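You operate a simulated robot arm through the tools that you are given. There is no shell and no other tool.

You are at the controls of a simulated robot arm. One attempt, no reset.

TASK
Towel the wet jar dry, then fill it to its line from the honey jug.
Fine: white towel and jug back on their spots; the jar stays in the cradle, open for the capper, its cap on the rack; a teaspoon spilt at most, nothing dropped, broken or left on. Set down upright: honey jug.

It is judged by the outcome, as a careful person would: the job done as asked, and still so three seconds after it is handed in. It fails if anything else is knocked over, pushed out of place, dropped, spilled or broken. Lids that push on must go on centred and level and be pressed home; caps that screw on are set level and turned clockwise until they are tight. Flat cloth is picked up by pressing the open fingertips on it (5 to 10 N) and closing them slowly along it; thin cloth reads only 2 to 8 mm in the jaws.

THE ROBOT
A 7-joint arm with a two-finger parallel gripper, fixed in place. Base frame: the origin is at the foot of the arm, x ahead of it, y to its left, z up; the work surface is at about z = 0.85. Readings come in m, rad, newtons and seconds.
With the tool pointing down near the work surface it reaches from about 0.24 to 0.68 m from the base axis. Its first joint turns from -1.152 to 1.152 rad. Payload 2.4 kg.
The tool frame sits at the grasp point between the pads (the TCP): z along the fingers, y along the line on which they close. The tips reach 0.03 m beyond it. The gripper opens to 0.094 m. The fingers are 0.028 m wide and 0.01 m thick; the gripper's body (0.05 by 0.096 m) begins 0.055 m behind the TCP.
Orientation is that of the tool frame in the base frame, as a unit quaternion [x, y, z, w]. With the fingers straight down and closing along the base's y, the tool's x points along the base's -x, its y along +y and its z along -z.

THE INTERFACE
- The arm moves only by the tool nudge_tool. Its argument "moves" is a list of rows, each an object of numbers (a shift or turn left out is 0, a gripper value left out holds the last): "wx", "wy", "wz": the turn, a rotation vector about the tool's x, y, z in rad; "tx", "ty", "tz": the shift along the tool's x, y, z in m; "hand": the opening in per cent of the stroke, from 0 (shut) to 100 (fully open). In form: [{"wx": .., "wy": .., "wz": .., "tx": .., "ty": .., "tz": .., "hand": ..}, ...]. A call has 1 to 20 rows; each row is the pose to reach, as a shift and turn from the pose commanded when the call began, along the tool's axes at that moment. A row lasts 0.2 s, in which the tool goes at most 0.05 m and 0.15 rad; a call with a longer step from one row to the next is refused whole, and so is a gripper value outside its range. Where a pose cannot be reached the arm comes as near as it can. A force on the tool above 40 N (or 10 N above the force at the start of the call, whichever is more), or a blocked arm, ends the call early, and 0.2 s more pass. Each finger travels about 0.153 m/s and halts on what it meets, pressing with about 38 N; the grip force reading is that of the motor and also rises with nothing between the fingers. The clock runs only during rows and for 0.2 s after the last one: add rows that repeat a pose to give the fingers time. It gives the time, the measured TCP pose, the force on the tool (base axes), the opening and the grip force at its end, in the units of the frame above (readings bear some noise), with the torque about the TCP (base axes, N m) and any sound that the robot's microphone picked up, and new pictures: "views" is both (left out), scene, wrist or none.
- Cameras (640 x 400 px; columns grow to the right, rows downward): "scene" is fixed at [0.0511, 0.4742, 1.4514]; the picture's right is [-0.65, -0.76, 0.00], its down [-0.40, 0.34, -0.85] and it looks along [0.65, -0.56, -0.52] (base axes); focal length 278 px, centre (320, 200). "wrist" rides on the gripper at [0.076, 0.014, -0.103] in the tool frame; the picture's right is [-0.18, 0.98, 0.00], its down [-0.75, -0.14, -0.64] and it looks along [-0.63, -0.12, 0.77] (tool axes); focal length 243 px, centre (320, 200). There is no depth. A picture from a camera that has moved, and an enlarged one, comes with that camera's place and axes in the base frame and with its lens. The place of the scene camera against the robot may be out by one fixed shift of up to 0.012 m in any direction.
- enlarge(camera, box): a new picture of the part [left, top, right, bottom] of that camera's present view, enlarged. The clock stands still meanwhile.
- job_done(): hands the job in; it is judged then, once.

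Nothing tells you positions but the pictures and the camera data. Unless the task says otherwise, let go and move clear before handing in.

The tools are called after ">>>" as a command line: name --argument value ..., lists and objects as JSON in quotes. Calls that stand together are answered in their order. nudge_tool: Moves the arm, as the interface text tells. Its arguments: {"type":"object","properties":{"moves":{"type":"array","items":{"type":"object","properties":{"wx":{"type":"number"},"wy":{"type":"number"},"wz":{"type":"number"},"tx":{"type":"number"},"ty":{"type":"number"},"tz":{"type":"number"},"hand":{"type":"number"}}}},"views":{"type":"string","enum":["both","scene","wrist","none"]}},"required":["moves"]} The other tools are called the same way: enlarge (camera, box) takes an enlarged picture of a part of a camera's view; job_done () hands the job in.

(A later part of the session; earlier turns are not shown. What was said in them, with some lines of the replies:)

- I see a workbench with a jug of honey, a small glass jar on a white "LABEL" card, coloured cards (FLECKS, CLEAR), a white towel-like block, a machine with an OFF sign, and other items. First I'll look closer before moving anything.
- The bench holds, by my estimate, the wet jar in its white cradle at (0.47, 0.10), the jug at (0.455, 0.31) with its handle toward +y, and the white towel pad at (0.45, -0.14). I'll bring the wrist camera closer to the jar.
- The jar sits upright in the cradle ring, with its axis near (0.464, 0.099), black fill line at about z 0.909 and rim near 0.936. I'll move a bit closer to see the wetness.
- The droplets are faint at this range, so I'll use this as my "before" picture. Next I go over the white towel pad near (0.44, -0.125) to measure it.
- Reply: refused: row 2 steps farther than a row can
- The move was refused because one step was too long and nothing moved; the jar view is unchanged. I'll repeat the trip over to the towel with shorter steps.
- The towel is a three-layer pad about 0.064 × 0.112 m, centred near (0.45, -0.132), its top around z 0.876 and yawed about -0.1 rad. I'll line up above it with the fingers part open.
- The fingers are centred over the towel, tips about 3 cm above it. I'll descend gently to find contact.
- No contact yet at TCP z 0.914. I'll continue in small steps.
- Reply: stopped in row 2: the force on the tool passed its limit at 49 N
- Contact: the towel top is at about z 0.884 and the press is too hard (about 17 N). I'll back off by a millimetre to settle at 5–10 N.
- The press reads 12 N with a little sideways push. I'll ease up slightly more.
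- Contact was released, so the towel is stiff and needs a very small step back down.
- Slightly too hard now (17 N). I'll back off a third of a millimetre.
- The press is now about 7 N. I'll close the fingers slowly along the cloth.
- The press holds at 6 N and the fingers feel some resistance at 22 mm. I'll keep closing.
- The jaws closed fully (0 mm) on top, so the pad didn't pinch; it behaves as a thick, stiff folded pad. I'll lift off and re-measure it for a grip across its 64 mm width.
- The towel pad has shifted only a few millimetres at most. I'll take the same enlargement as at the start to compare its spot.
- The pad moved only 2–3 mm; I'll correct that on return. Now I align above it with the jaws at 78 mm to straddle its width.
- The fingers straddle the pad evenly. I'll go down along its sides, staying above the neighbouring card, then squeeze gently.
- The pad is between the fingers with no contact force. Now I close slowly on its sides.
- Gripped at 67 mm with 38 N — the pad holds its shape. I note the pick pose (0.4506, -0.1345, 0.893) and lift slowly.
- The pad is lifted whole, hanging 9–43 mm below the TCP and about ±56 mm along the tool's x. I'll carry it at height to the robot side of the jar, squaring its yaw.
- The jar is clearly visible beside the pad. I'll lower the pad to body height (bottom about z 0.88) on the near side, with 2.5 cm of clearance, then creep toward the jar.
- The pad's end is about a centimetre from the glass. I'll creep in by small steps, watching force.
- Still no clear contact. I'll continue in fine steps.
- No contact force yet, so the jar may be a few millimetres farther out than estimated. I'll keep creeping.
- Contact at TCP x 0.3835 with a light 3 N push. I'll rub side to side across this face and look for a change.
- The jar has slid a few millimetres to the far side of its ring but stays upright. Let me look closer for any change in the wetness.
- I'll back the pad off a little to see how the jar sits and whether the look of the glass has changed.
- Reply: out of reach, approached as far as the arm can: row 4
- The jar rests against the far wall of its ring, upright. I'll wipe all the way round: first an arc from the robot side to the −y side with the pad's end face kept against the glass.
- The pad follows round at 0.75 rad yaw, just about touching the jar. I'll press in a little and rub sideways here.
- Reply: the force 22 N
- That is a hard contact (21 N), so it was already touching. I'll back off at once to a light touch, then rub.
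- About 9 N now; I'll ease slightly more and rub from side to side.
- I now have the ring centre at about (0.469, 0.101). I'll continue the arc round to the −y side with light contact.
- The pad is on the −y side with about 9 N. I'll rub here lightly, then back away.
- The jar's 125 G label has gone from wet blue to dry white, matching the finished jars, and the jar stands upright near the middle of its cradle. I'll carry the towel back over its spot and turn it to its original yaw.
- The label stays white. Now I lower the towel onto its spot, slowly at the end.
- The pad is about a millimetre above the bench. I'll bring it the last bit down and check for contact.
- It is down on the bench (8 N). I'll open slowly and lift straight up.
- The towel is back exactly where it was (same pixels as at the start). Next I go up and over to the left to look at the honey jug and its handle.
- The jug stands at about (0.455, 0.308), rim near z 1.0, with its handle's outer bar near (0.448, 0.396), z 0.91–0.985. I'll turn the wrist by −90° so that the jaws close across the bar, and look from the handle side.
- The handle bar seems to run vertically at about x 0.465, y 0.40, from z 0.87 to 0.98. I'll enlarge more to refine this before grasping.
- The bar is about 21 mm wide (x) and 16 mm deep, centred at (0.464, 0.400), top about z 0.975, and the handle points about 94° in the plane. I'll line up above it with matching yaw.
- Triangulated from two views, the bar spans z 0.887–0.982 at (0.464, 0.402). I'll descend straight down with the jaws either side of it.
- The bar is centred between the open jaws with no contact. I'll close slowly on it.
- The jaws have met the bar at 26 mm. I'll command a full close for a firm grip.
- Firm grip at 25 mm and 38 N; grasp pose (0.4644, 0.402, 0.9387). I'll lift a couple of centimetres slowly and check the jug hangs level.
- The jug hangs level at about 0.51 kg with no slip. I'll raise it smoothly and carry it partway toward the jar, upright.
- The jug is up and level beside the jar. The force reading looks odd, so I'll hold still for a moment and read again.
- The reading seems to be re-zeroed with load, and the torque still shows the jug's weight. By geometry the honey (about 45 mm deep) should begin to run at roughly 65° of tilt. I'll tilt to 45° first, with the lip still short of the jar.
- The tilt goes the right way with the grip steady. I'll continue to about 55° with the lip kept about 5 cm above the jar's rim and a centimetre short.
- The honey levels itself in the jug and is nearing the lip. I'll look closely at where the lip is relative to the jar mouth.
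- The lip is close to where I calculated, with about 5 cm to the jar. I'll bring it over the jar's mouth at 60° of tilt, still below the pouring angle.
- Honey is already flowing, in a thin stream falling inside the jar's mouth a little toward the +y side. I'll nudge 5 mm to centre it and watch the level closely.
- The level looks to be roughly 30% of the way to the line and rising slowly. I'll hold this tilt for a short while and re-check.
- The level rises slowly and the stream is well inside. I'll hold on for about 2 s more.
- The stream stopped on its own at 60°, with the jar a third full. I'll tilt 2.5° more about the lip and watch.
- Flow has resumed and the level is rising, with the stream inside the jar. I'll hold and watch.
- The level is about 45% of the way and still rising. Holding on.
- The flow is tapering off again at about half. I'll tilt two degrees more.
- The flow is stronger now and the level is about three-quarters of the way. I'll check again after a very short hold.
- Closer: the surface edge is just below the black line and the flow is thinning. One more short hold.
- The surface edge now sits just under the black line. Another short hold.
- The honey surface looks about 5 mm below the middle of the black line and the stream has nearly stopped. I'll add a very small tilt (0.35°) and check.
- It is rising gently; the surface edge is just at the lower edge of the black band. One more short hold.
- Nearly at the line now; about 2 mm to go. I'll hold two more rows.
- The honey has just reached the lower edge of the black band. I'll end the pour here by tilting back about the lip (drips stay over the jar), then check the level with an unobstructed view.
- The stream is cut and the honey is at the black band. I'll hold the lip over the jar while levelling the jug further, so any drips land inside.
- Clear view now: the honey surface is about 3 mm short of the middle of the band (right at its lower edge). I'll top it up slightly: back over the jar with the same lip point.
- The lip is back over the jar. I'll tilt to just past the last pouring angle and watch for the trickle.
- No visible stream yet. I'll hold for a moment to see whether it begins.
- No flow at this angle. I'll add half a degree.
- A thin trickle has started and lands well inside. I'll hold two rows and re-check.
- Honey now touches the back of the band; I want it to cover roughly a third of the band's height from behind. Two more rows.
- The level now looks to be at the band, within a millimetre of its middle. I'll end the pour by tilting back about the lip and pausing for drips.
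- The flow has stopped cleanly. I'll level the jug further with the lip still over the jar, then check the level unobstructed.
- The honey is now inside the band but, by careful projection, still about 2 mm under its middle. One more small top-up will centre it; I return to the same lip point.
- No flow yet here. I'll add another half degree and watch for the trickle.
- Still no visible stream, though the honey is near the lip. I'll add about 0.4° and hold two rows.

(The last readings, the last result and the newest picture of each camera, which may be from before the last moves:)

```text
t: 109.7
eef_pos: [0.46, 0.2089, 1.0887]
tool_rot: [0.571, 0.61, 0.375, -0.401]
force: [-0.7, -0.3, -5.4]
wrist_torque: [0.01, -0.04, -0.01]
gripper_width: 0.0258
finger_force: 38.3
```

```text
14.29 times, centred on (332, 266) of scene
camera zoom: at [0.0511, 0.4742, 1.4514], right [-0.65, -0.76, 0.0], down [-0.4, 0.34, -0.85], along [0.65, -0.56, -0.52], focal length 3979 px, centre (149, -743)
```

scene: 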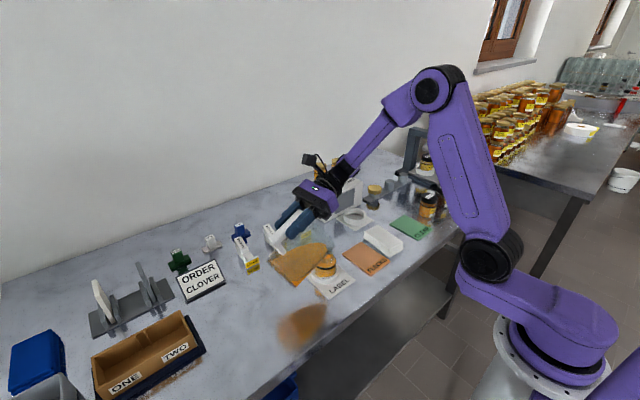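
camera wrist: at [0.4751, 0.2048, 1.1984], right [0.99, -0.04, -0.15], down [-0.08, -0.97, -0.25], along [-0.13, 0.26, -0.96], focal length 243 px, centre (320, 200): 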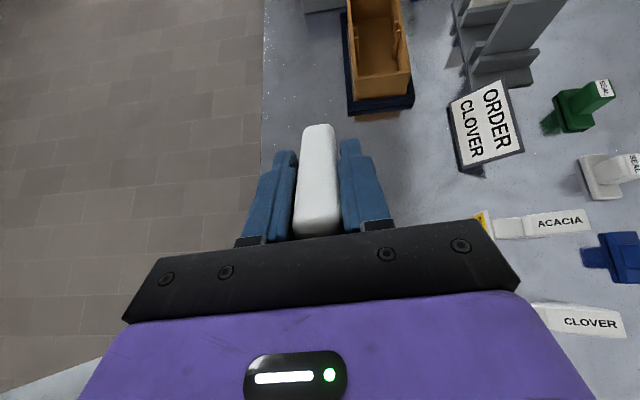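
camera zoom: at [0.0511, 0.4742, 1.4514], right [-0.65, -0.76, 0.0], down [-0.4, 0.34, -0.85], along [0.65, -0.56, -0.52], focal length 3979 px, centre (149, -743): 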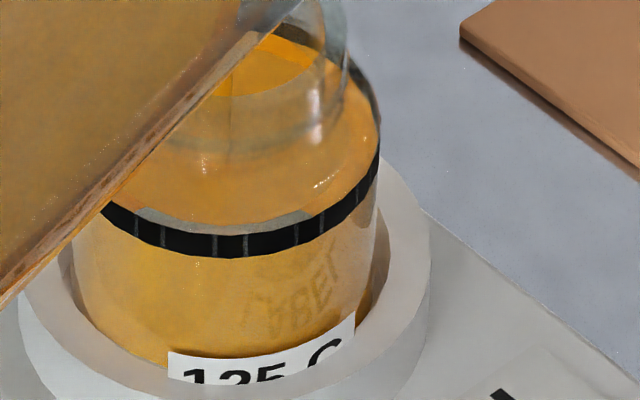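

The honey has risen into the middle of the band. I'll stop now by tilting back about the lip and pausing for drips.

>>> nudge_tool --moves '[{"wy": -0.055, "tx": -0.0039, "tz": 0.0076}, {"wy": -0.11, "tx": -0.0079, "tz": 0.0153}, {"wy": -0.16, "tx": -0.0114, "tz": 0.0222}, {"wy": -0.203, "tx": -0.0145, "tz": 0.0282}, {"wy": -0.203, "tx": -0.0145, "tz": 0.0282}, {"wy": -0.203, "tx": -0.0145, "tz": 0.0282}, {"wy": -0.203, "tx": -0.0145, "tz": 0.0282}, {"wy": -0.203, "tx": -0.0145, "tz": 0.0282}, {"wy": -0.203, "tx": -0.0145, "tz": 0.0282}]' --views "none"

>>> nudge_tool --moves '[{"wy": -0.045, "tx": 0.003, "tz": 0.002}, {"wy": -0.09, "tx": 0.0059, "tz": 0.0039}, {"wy": -0.135, "tx": 0.0089, "tz": 0.0059}, {"wy": -0.18, "tx": 0.0118, "tz": 0.0078}, {"wy": -0.225, "tx": 0.0148, "tz": 0.0098}, {"wy": -0.27, "tx": 0.0178, "tz": 0.0117}, {"wy": -0.315, "tx": 0.0207, "tz": 0.0137, "ty": 0.0003}, {"wy": -0.36, "tx": 0.0237, "tz": 0.0156, "ty": 0.0003}, {"wy": -0.36, "tx": 0.0237, "tz": 0.0156, "ty": 0.0003}]' --views "scene"

>>> enlarge --camera "scene" --box '[318, 252, 346, 280]'

>>> enlarge --camera "scene" --box '[265, 215, 365, 295]'

```text
t: 111.7
eef_pos: [0.4601, 0.228, 1.065]
tool_rot: [0.606, 0.648, 0.315, -0.337]
force: [0.3, 0.1, -5.7]
wrist_torque: [0.13, 0.0, 0.01]
gripper_width: 0.0259
finger_force: 37.5
```

```text
t: 113.7
eef_pos: [0.4587, 0.2541, 1.0744]
tool_rot: [0.654, 0.697, 0.202, -0.214]
force: [-0.5, -0.5, -5.2]
wrist_torque: [0.25, 0.02, 0.02]
gripper_width: 0.0262
finger_force: 37.6
```

scene: 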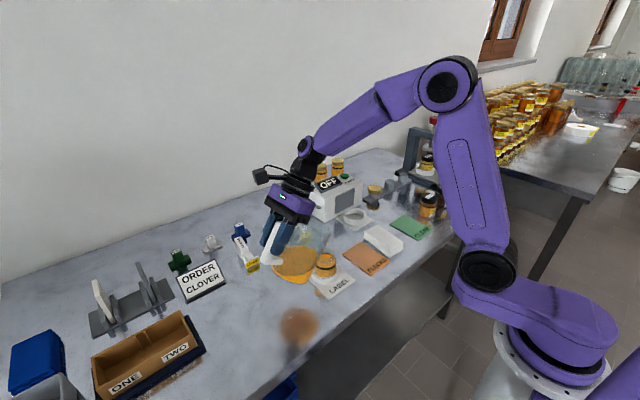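

```text
14.29 times, centred on (332, 266) of scene
camera zoom: at [0.0511, 0.4742, 1.4514], right [-0.65, -0.76, 0.0], down [-0.4, 0.34, -0.85], along [0.65, -0.56, -0.52], focal length 3979 px, centre (149, -743)
```

zoom: 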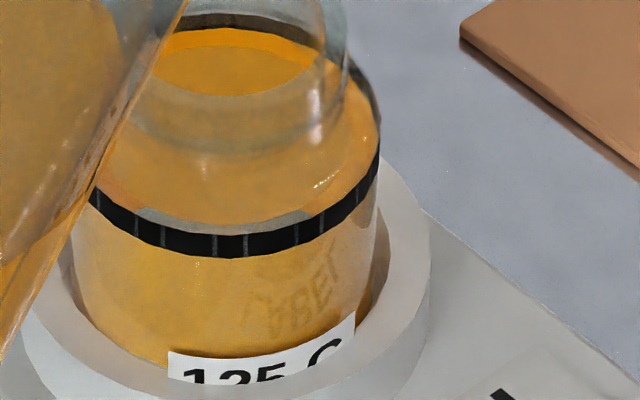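

```text
5.00 times, centred on (315, 255) of scene
camera zoom: at [0.0511, 0.4742, 1.4514], right [-0.65, -0.76, 0.0], down [-0.4, 0.34, -0.85], along [0.65, -0.56, -0.52], focal length 1393 px, centre (345, -75)
```

zoom: 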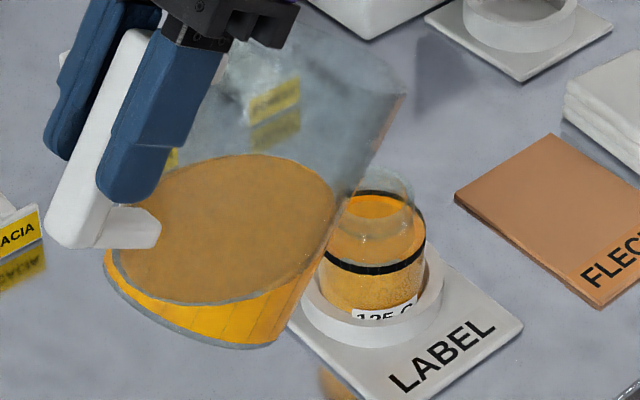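

The honey's surface is now level with the middle of the black line, and no drips are visible. I'll bring the jug upright while moving away from the jar.

>>> nudge_tool --moves '[{"wy": -0.05, "tx": 0.0038, "ty": 0.0004, "tz": 0.0011}, {"wy": -0.1, "tx": 0.0076, "ty": 0.0009, "tz": 0.0023}, {"wy": -0.15, "tx": 0.0114, "ty": 0.0013, "tz": 0.0034}, {"wy": -0.2, "tx": 0.0152, "ty": 0.0017, "tz": 0.0045}, {"wy": -0.25, "tx": 0.019, "ty": 0.0022, "tz": 0.0057}, {"wy": -0.3, "tx": 0.0229, "ty": 0.0026, "tz": 0.0068}, {"wy": -0.35, "tx": 0.0267, "ty": 0.003, "tz": 0.0079}, {"wy": -0.4, "tx": 0.0305, "ty": 0.0035, "tz": 0.0091}, {"wy": -0.45, "tx": 0.0343, "ty": 0.0039, "tz": 0.0102}, {"wy": -0.5, "tx": 0.0381, "ty": 0.0043, "tz": 0.0113}, {"wy": -0.55, "tx": 0.0419, "ty": 0.0048, "tz": 0.0125}, {"wy": -0.6, "tx": 0.0457, "ty": 0.0052, "tz": 0.0136}, {"wy": -0.6, "tx": 0.0457, "ty": 0.0052, "tz": 0.0136}]' --views "both"

>>> enlarge --camera "scene" --box '[220, 180, 380, 310]'

>>> enlarge --camera "scene" --box '[305, 240, 350, 290]'

```text
t: 116.5
eef_pos: [0.4609, 0.3, 1.0894]
tool_rot: [0.684, 0.729, 0.0, 0.001]
force: [-0.6, 0.5, -5.0]
wrist_torque: [0.42, 0.05, 0.05]
gripper_width: 0.0262
finger_force: 38.0
camera wrist: at [0.4689, 0.3772, 1.1923], right [0.99, -0.12, 0.0], down [-0.09, -0.76, 0.64], along [-0.08, -0.64, -0.77], focal length 243 px, centre (320, 200)
```

scene: 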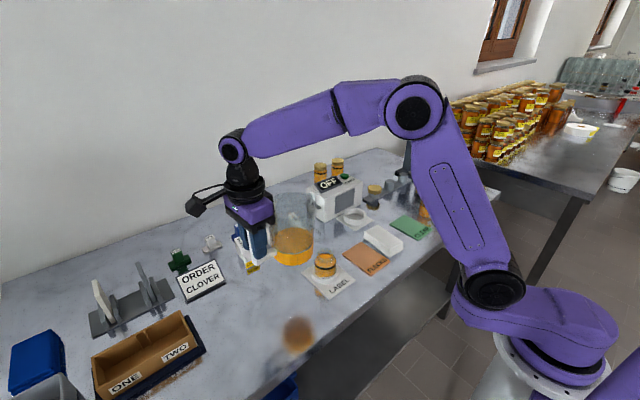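
wrist: 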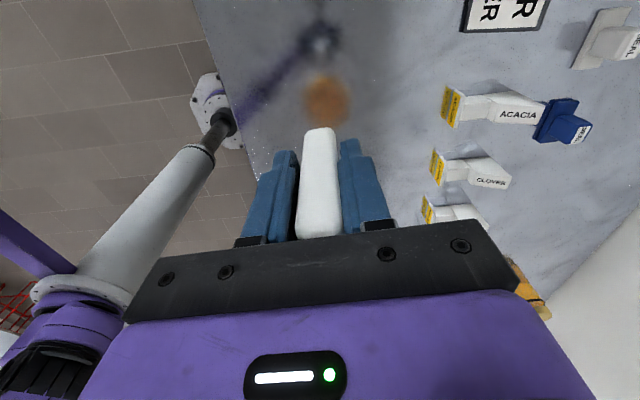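

```text
3.08 times, centred on (300, 245) of scene
camera zoom: at [0.0511, 0.4742, 1.4514], right [-0.65, -0.76, 0.0], down [-0.4, 0.34, -0.85], along [0.65, -0.56, -0.52], focal length 857 px, centre (382, 62)
```

zoom: 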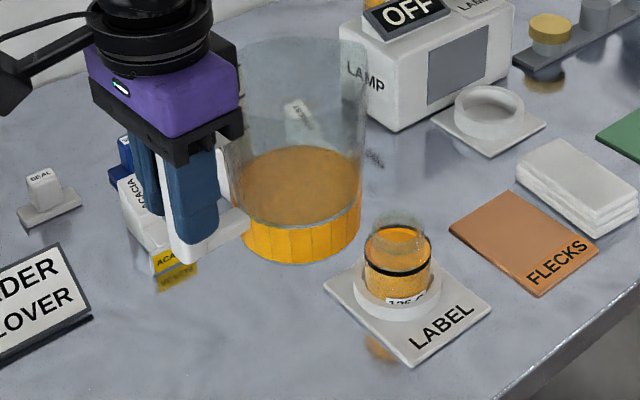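

```text
8.00 times, centred on (328, 265) of scene
camera zoom: at [0.0511, 0.4742, 1.4514], right [-0.65, -0.76, 0.0], down [-0.4, 0.34, -0.85], along [0.65, -0.56, -0.52], focal length 2228 px, centre (260, -320)
```

zoom: 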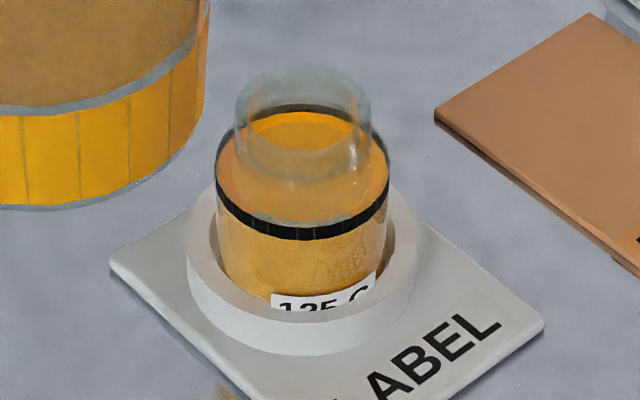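

The jar is filled to its line and stands in the cradle; the orange patch beside the card is its reflection in the bench. Now I carry the jug upright back above its own spot.

>>> nudge_tool --moves '[{"tx": 0.007, "ty": 0.0007}, {"tx": 0.019, "ty": 0.0019}, {"tx": 0.034, "ty": 0.0034}, {"tx": 0.05, "ty": 0.005}, {"tx": 0.066, "ty": 0.0066, "tz": 0.01}, {"tx": 0.081, "ty": 0.0081, "tz": 0.025}, {"tx": 0.093, "ty": 0.0093, "tz": 0.042}, {"tx": 0.1, "ty": 0.01, "tz": 0.06}, {"tx": 0.1014, "ty": 0.0101, "tz": 0.078}, {"tx": 0.1014, "ty": 0.0101, "tz": 0.095}, {"tx": 0.1014, "ty": 0.0101, "tz": 0.11}, {"tx": 0.1014, "ty": 0.0101, "tz": 0.122}, {"tx": 0.1014, "ty": 0.0101, "tz": 0.132}, {"tx": 0.1014, "ty": 0.0101, "tz": 0.138}, {"tx": 0.1014, "ty": 0.0101, "tz": 0.138}]' --views "both"

>>> enlarge --camera "scene" --box '[180, 230, 300, 360]'

```text
t: 119.7
eef_pos: [0.4634, 0.403, 0.951]
tool_rot: [0.684, 0.729, 0.001, 0.0]
force: [-0.2, 0.3, -6.3]
wrist_torque: [0.42, 0.05, 0.02]
gripper_width: 0.026
finger_force: 38.2
camera wrist: at [0.472, 0.4785, 1.0542], right [0.99, -0.12, 0.0], down [-0.09, -0.76, 0.64], along [-0.08, -0.64, -0.77], focal length 243 px, centre (320, 200)
```

scene: 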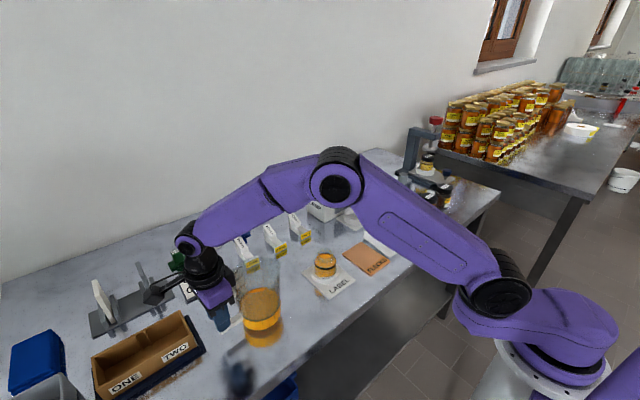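
wrist: 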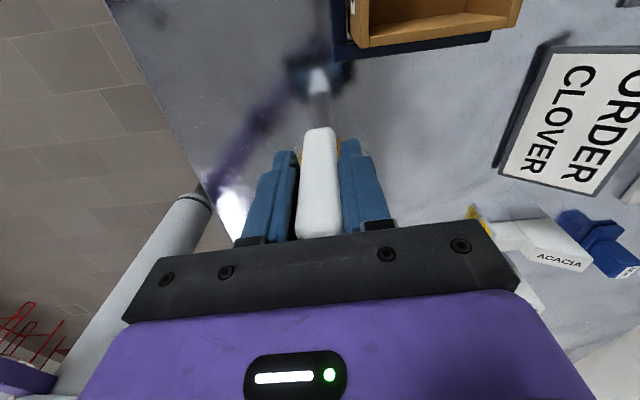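

```text
3.08 times, centred on (240, 295) of scene
camera zoom: at [0.0511, 0.4742, 1.4514], right [-0.65, -0.76, 0.0], down [-0.4, 0.34, -0.85], along [0.65, -0.56, -0.52], focal length 857 px, centre (566, -92)
```

zoom: 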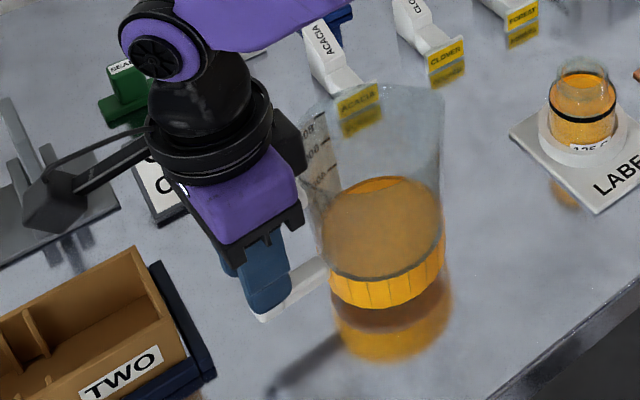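

The jug is about 12 mm above its spot, upright. I'll lower it slowly onto the bench.

>>> nudge_tool --moves '[{"tz": 0.002}, {"tz": 0.004}, {"tz": 0.006}, {"tz": 0.008}, {"tz": 0.0095}, {"tz": 0.0095}]' --views "none"

```text
t: 121.1
eef_pos: [0.4643, 0.4034, 0.9424]
tool_rot: [0.684, 0.73, 0.0, 0.0]
force: [-0.1, -0.1, -5.3]
wrist_torque: [0.4, 0.02, -0.02]
gripper_width: 0.026
finger_force: 38.0
```

>>> nudge_tool --moves '[{"tz": 0.001}, {"tz": 0.002}, {"tz": 0.002}]' --views "none"

```text
t: 121.9
eef_pos: [0.4652, 0.4013, 0.9406]
tool_rot: [0.683, 0.73, 0.001, 0.001]
force: [-0.3, 0.7, 5.0]
wrist_torque: [-1.09, 0.1, -0.12]
gripper_width: 0.0261
finger_force: 38.3
```

The far edge of the jug's base touched first, so the jug sagged by under a degree in the grip. I'll rotate back slightly so that it sits flat, then lower the last millimetre.

>>> nudge_tool --moves '[{"wy": -0.006, "tz": 0.0}, {"wy": -0.012, "tz": 0.0}, {"wy": -0.014, "tz": 0.0003}, {"wy": -0.014, "tz": 0.0003}]' --views "none"

```text
t: 122.9
eef_pos: [0.4637, 0.4025, 0.94]
tool_rot: [0.684, 0.729, -0.005, 0.005]
force: [0.6, 0.7, -3.2]
wrist_torque: [0.36, 0.05, 0.03]
gripper_width: 0.0261
finger_force: 38.2
```

>>> nudge_tool --moves '[{"tz": 0.0006}, {"tz": 0.0012}, {"tz": 0.0012}]' --views "none"

```text
t: 123.7
eef_pos: [0.4642, 0.4035, 0.9392]
tool_rot: [0.684, 0.73, -0.005, 0.005]
force: [-4.2, -2.5, 12.1]
wrist_torque: [-0.68, 0.26, -0.18]
gripper_width: 0.0262
finger_force: 37.4
```

The base is now bearing evenly. I'll ease the press slightly, then open the jaws slowly.

>>> nudge_tool --moves '[{"tz": -0.0005}, {"tz": -0.0006}]' --views "none"

```text
t: 124.3
eef_pos: [0.4638, 0.4029, 0.9392]
tool_rot: [0.684, 0.729, -0.004, 0.005]
force: [-1.6, -2.6, 10.5]
wrist_torque: [-0.56, 0.14, -0.13]
gripper_width: 0.026
finger_force: 38.0
```

>>> nudge_tool --moves '[{"tz": -0.0006}, {"tz": -0.0006}]' --views "both"

>>> enlarge --camera "scene" --box '[180, 230, 300, 360]'

```text
t: 124.9
eef_pos: [0.4631, 0.4031, 0.9394]
tool_rot: [0.684, 0.729, -0.004, 0.005]
force: [-0.8, -1.0, 5.1]
wrist_torque: [-0.22, 0.01, -0.03]
gripper_width: 0.026
finger_force: 38.6
camera wrist: at [0.472, 0.4803, 1.0413], right [0.99, -0.12, 0.0], down [-0.09, -0.75, 0.65], along [-0.08, -0.65, -0.76], focal length 243 px, centre (320, 200)
```

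scene: 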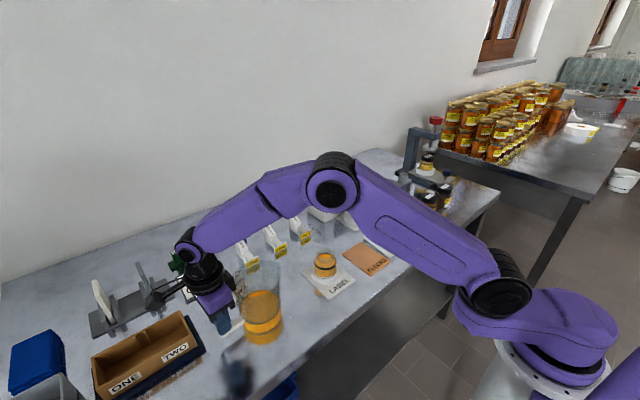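
wrist: 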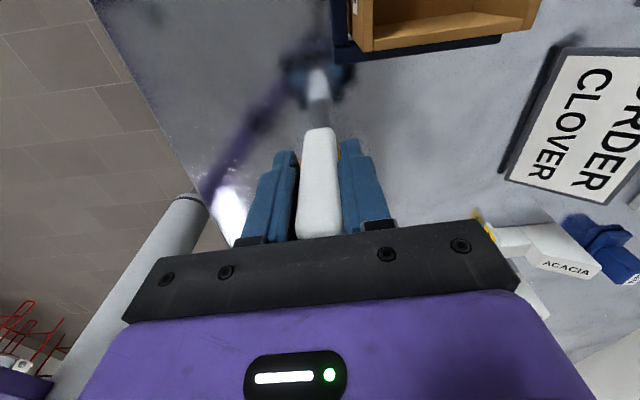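

```text
3.08 times, centred on (240, 295) of scene
camera zoom: at [0.051, 0.4741, 1.4515], right [-0.65, -0.76, 0.0], down [-0.4, 0.34, -0.85], along [0.65, -0.56, -0.52], focal length 857 px, centre (566, -92)
```

zoom: 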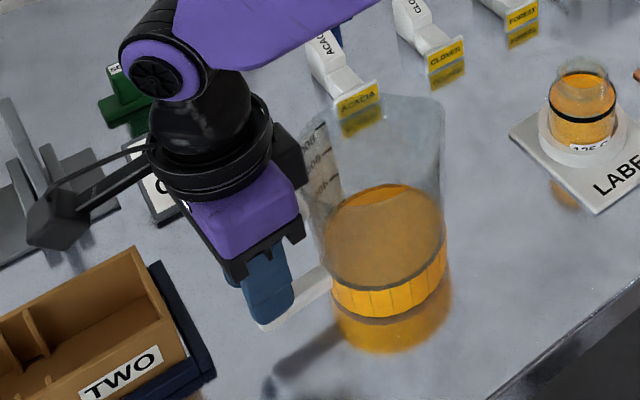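

The jug rests on its spot (within a few millimetres of before) and upright. I'll open the jaws gently.

>>> nudge_tool --moves '[{"hand": 14}, {"hand": 22}, {"hand": 28}, {"hand": 31}, {"hand": 35}, {"hand": 42}, {"hand": 52}, {"hand": 64}, {"hand": 76}, {"hand": 82}, {"hand": 82}]' --views "both"

>>> enlarge --camera "scene" --box '[180, 230, 300, 360]'

```text
t: 127.3
eef_pos: [0.4637, 0.402, 0.9401]
tool_rot: [0.684, 0.729, -0.005, 0.005]
force: [-0.4, 0.0, -0.1]
wrist_torque: [0.02, -0.01, 0.0]
gripper_width: 0.0771
finger_force: 0.2
camera wrist: at [0.472, 0.4804, 1.0414], right [0.99, -0.12, 0.0], down [-0.09, -0.75, 0.65], along [-0.08, -0.65, -0.76], focal length 243 px, centre (320, 200)
```

scene: 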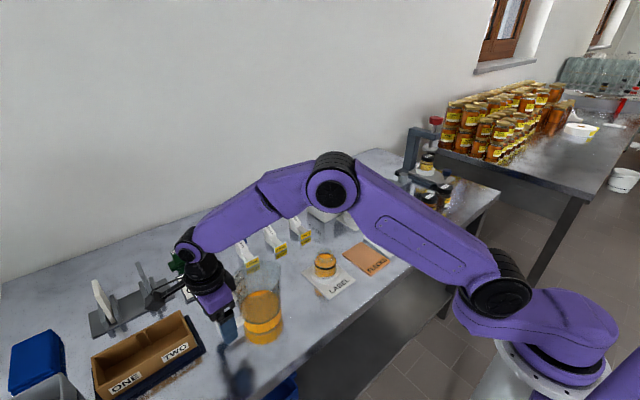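
wrist: 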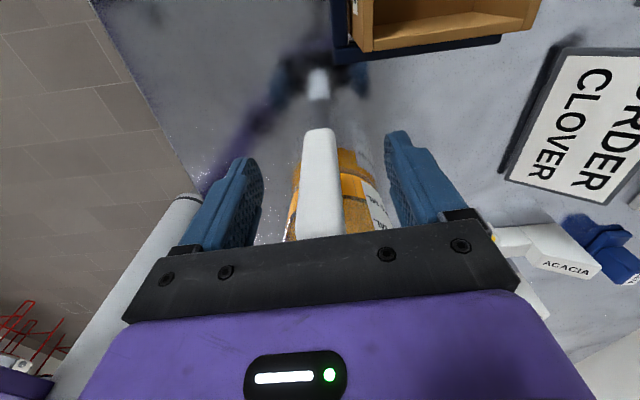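

```text
3.08 times, centred on (240, 295) of scene
camera zoom: at [0.0511, 0.4742, 1.4514], right [-0.65, -0.76, 0.0], down [-0.4, 0.34, -0.85], along [0.65, -0.56, -0.52], focal length 857 px, centre (566, -92)
```

zoom: 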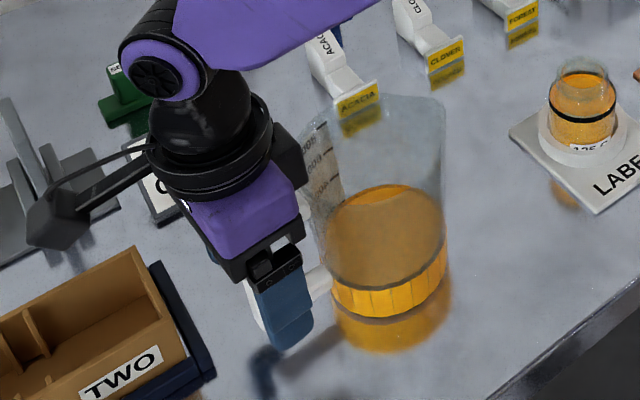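

The jug stands free with the jaws fully clear on both sides. I'll rise straight up, then back away for a full check.

>>> nudge_tool --moves '[{"tz": -0.015}, {"tz": -0.035}, {"tz": -0.06}, {"tz": -0.09}, {"tz": -0.125}, {"tz": -0.165}, {"tz": -0.2}, {"tz": -0.22}, {"tz": -0.22}]' --views "both"

>>> enlarge --camera "scene" --box '[200, 220, 360, 360]'

>>> enlarge --camera "wrist" --box '[200, 20, 440, 220]'

```text
t: 129.3
eef_pos: [0.4632, 0.4056, 1.1591]
tool_rot: [0.684, 0.73, -0.004, 0.005]
force: [-0.4, -0.4, -0.5]
wrist_torque: [0.03, 0.01, 0.0]
gripper_width: 0.0772
finger_force: 0.0
camera wrist: at [0.4717, 0.4835, 1.2606], right [0.99, -0.12, 0.0], down [-0.09, -0.75, 0.65], along [-0.08, -0.65, -0.76], focal length 243 px, centre (320, 200)
```

scene: 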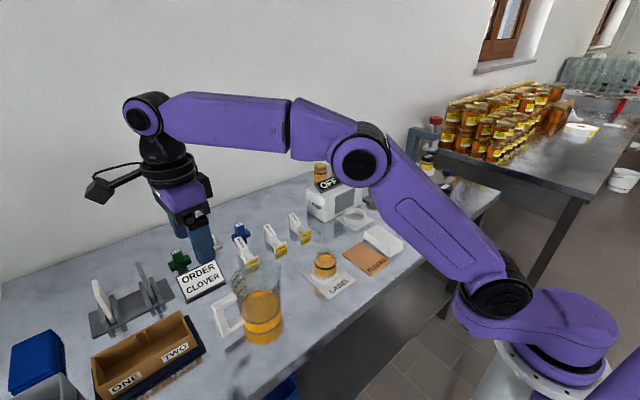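
wrist: 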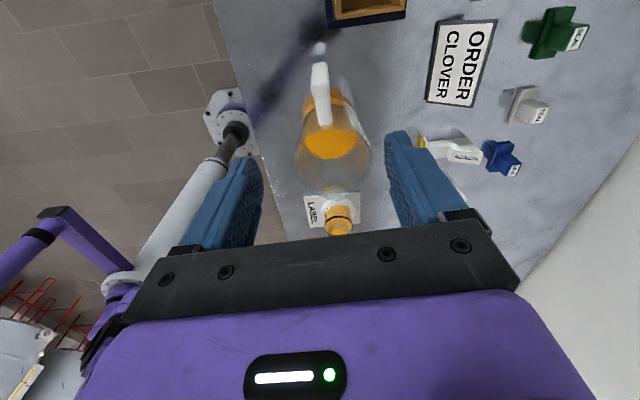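

```text
2.86 times, centred on (280, 290) of scene
camera zoom: at [0.0511, 0.4742, 1.4514], right [-0.65, -0.76, 0.0], down [-0.4, 0.34, -0.85], along [0.65, -0.56, -0.52], focal length 796 px, centre (434, -57)
```

zoom: 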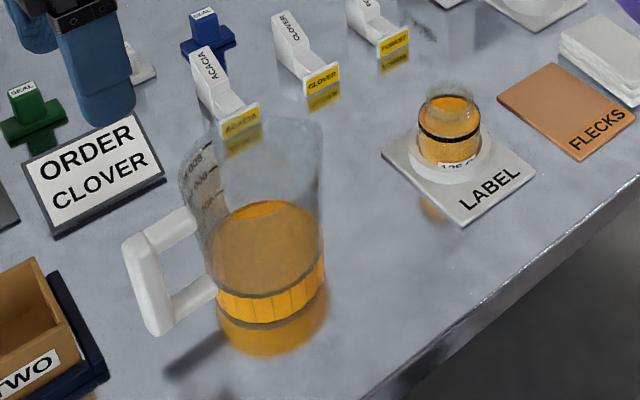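

```text
2.00 times, centred on (320, 120) of wrist
camera zoom: at [0.4717, 0.4835, 1.2606], right [0.99, -0.12, 0.0], down [-0.09, -0.75, 0.65], along [-0.08, -0.65, -0.76], focal length 485 px, centre (320, 360)
```

zoom: 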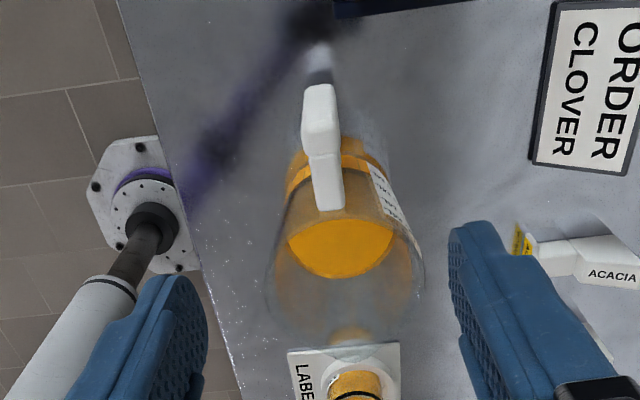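

The jug is back on its spot within 2–3 mm and upright, and the jar is filled and undisturbed; the orange spot near the card shifts with viewpoint, so it is just a reflection. I'll retreat to the starting pose and compare everything.

>>> nudge_tool --moves '[{"tz": -0.04}, {"tz": -0.08}, {"tz": -0.12}, {"tz": -0.145}, {"tz": -0.145, "tx": -0.02, "ty": -0.0124, "wz": -0.137}, {"tz": -0.145, "tx": -0.04, "ty": -0.0248, "wz": -0.274}, {"tz": -0.145, "tx": -0.06, "ty": -0.0372, "wz": -0.411}, {"tz": -0.145, "tx": -0.08, "ty": -0.0496, "wz": -0.548}, {"tz": -0.145, "tx": -0.1, "ty": -0.062, "wz": -0.685}, {"tz": -0.145, "tx": -0.12, "ty": -0.0745, "wz": -0.822}, {"tz": -0.145, "tx": -0.14, "ty": -0.087, "wz": -0.959}, {"tz": -0.145, "tx": -0.16, "ty": -0.0994, "wz": -1.096}, {"tz": -0.145, "tx": -0.18, "ty": -0.1118, "wz": -1.233}, {"tz": -0.145, "tx": -0.2, "ty": -0.1242, "wz": -1.37}, {"tz": -0.145, "tx": -0.2197, "ty": -0.1365, "wz": -1.506}, {"tz": -0.145, "tx": -0.2197, "ty": -0.1365, "wz": -1.506}]' --views "both"

>>> enlarge --camera "wrist" --box '[240, 60, 460, 240]'

>>> enlarge --camera "scene" --box '[300, 150, 460, 290]'

>>> enlarge --camera "scene" --box '[318, 252, 346, 280]'

>>> enlarge --camera "scene" --box '[200, 220, 360, 360]'

```text
t: 132.7
eef_pos: [0.341, 0.18, 1.3067]
tool_rot: [0.0, 1.0, -0.007, 0.001]
force: [-0.2, 0.5, -0.5]
wrist_torque: [0.02, 0.01, -0.01]
gripper_width: 0.077
finger_force: 0.0
out of reach, approached as far as the arm can: row 2, 3, 4, 5, 6, 7, 8
camera wrist: at [0.2634, 0.1939, 1.4096], right [0.18, 0.98, -0.01], down [0.75, -0.13, 0.64], along [0.63, -0.13, -0.76], focal length 243 px, centre (320, 200)
```

scene: 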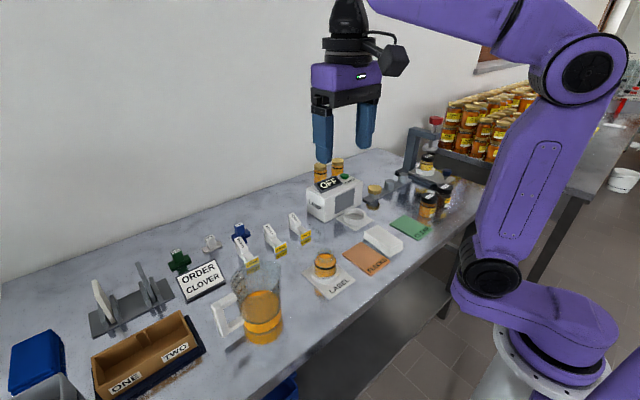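
wrist: 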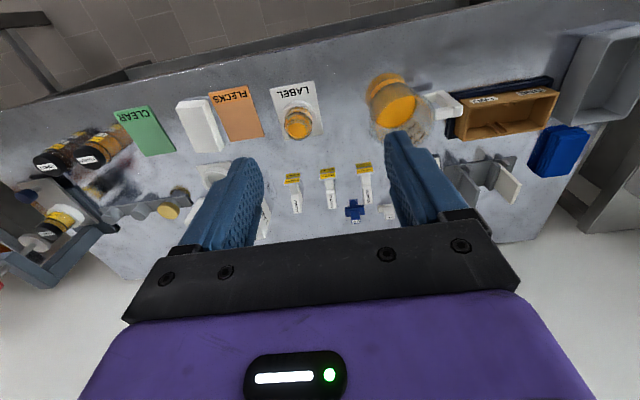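

```text
2.22 times, centred on (350, 150) of wrist
camera zoom: at [0.2634, 0.1939, 1.4096], right [0.18, 0.98, -0.01], down [0.75, -0.13, 0.64], along [0.63, -0.13, -0.76], focal length 539 px, centre (253, 311)
```

zoom: 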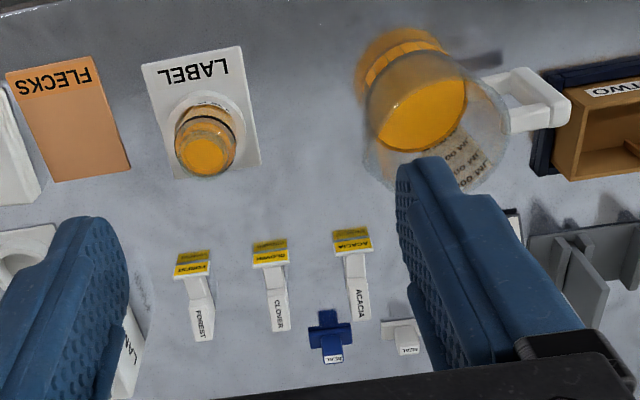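

```text
2.86 times, centred on (380, 220) of scene
camera zoom: at [0.0511, 0.4742, 1.4514], right [-0.65, -0.76, 0.0], down [-0.4, 0.34, -0.85], along [0.65, -0.56, -0.52], focal length 796 px, centre (149, 143)
```

zoom: 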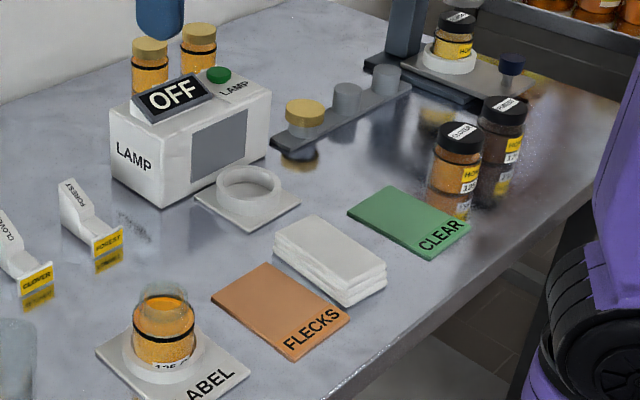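

```text
14.29 times, centred on (332, 266) of scene
camera zoom: at [0.0511, 0.4742, 1.4514], right [-0.65, -0.76, 0.0], down [-0.4, 0.34, -0.85], along [0.65, -0.56, -0.52], focal length 3979 px, centre (149, -743)
```

zoom: 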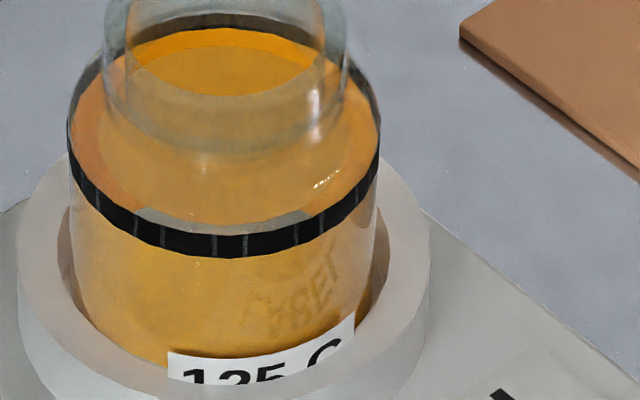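

```text
2.86 times, centred on (280, 290) of scene
camera zoom: at [0.0511, 0.4742, 1.4514], right [-0.65, -0.76, 0.0], down [-0.4, 0.34, -0.85], along [0.65, -0.56, -0.52], focal length 796 px, centre (434, -57)
```

zoom: 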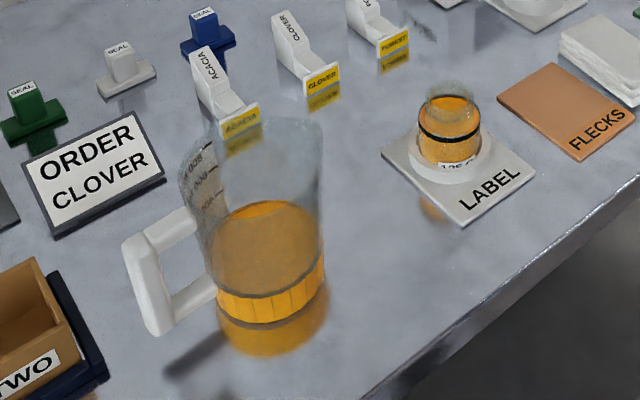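

Everything matches the starting picture:
- **Jar:** dry (white label), filled to its line, and open in its cradle.
- **Cap:** still on the rack.
- **Towel and jug:** back on their spots, with the jug upright.
- **Lamp:** off, and I see no spill on the bench.

The arm is clear, so I'll hand the job in.

>>> job_done

```text
The job is handed in.
```

The jar is dry, filled to its line with honey, and handed in. It stands open in its cradle, and its cap is still on the rack.

- **Drying:** I wiped the side of the jar nearest the arm and round to its right. The jar's 125 G label turned from blue to white, which I took to mean dry. I did not wipe the far or left sides, or the inside.
- **Fill level:** The honey reached the middle of the black line, to within about a millimetre by my measurement from the pictures. It took one main pour and two small top-ups.
- **Towel and jug:** Both are back on their spots, and the jug is upright. The towel matches its starting position in the pictures, and the jug is within about 3 mm of its own.
- **Spills and other items:** I saw no honey on the bench; the orange patch beside the LABEL card is a reflection. Nothing else looked moved, and the lamp is still off.
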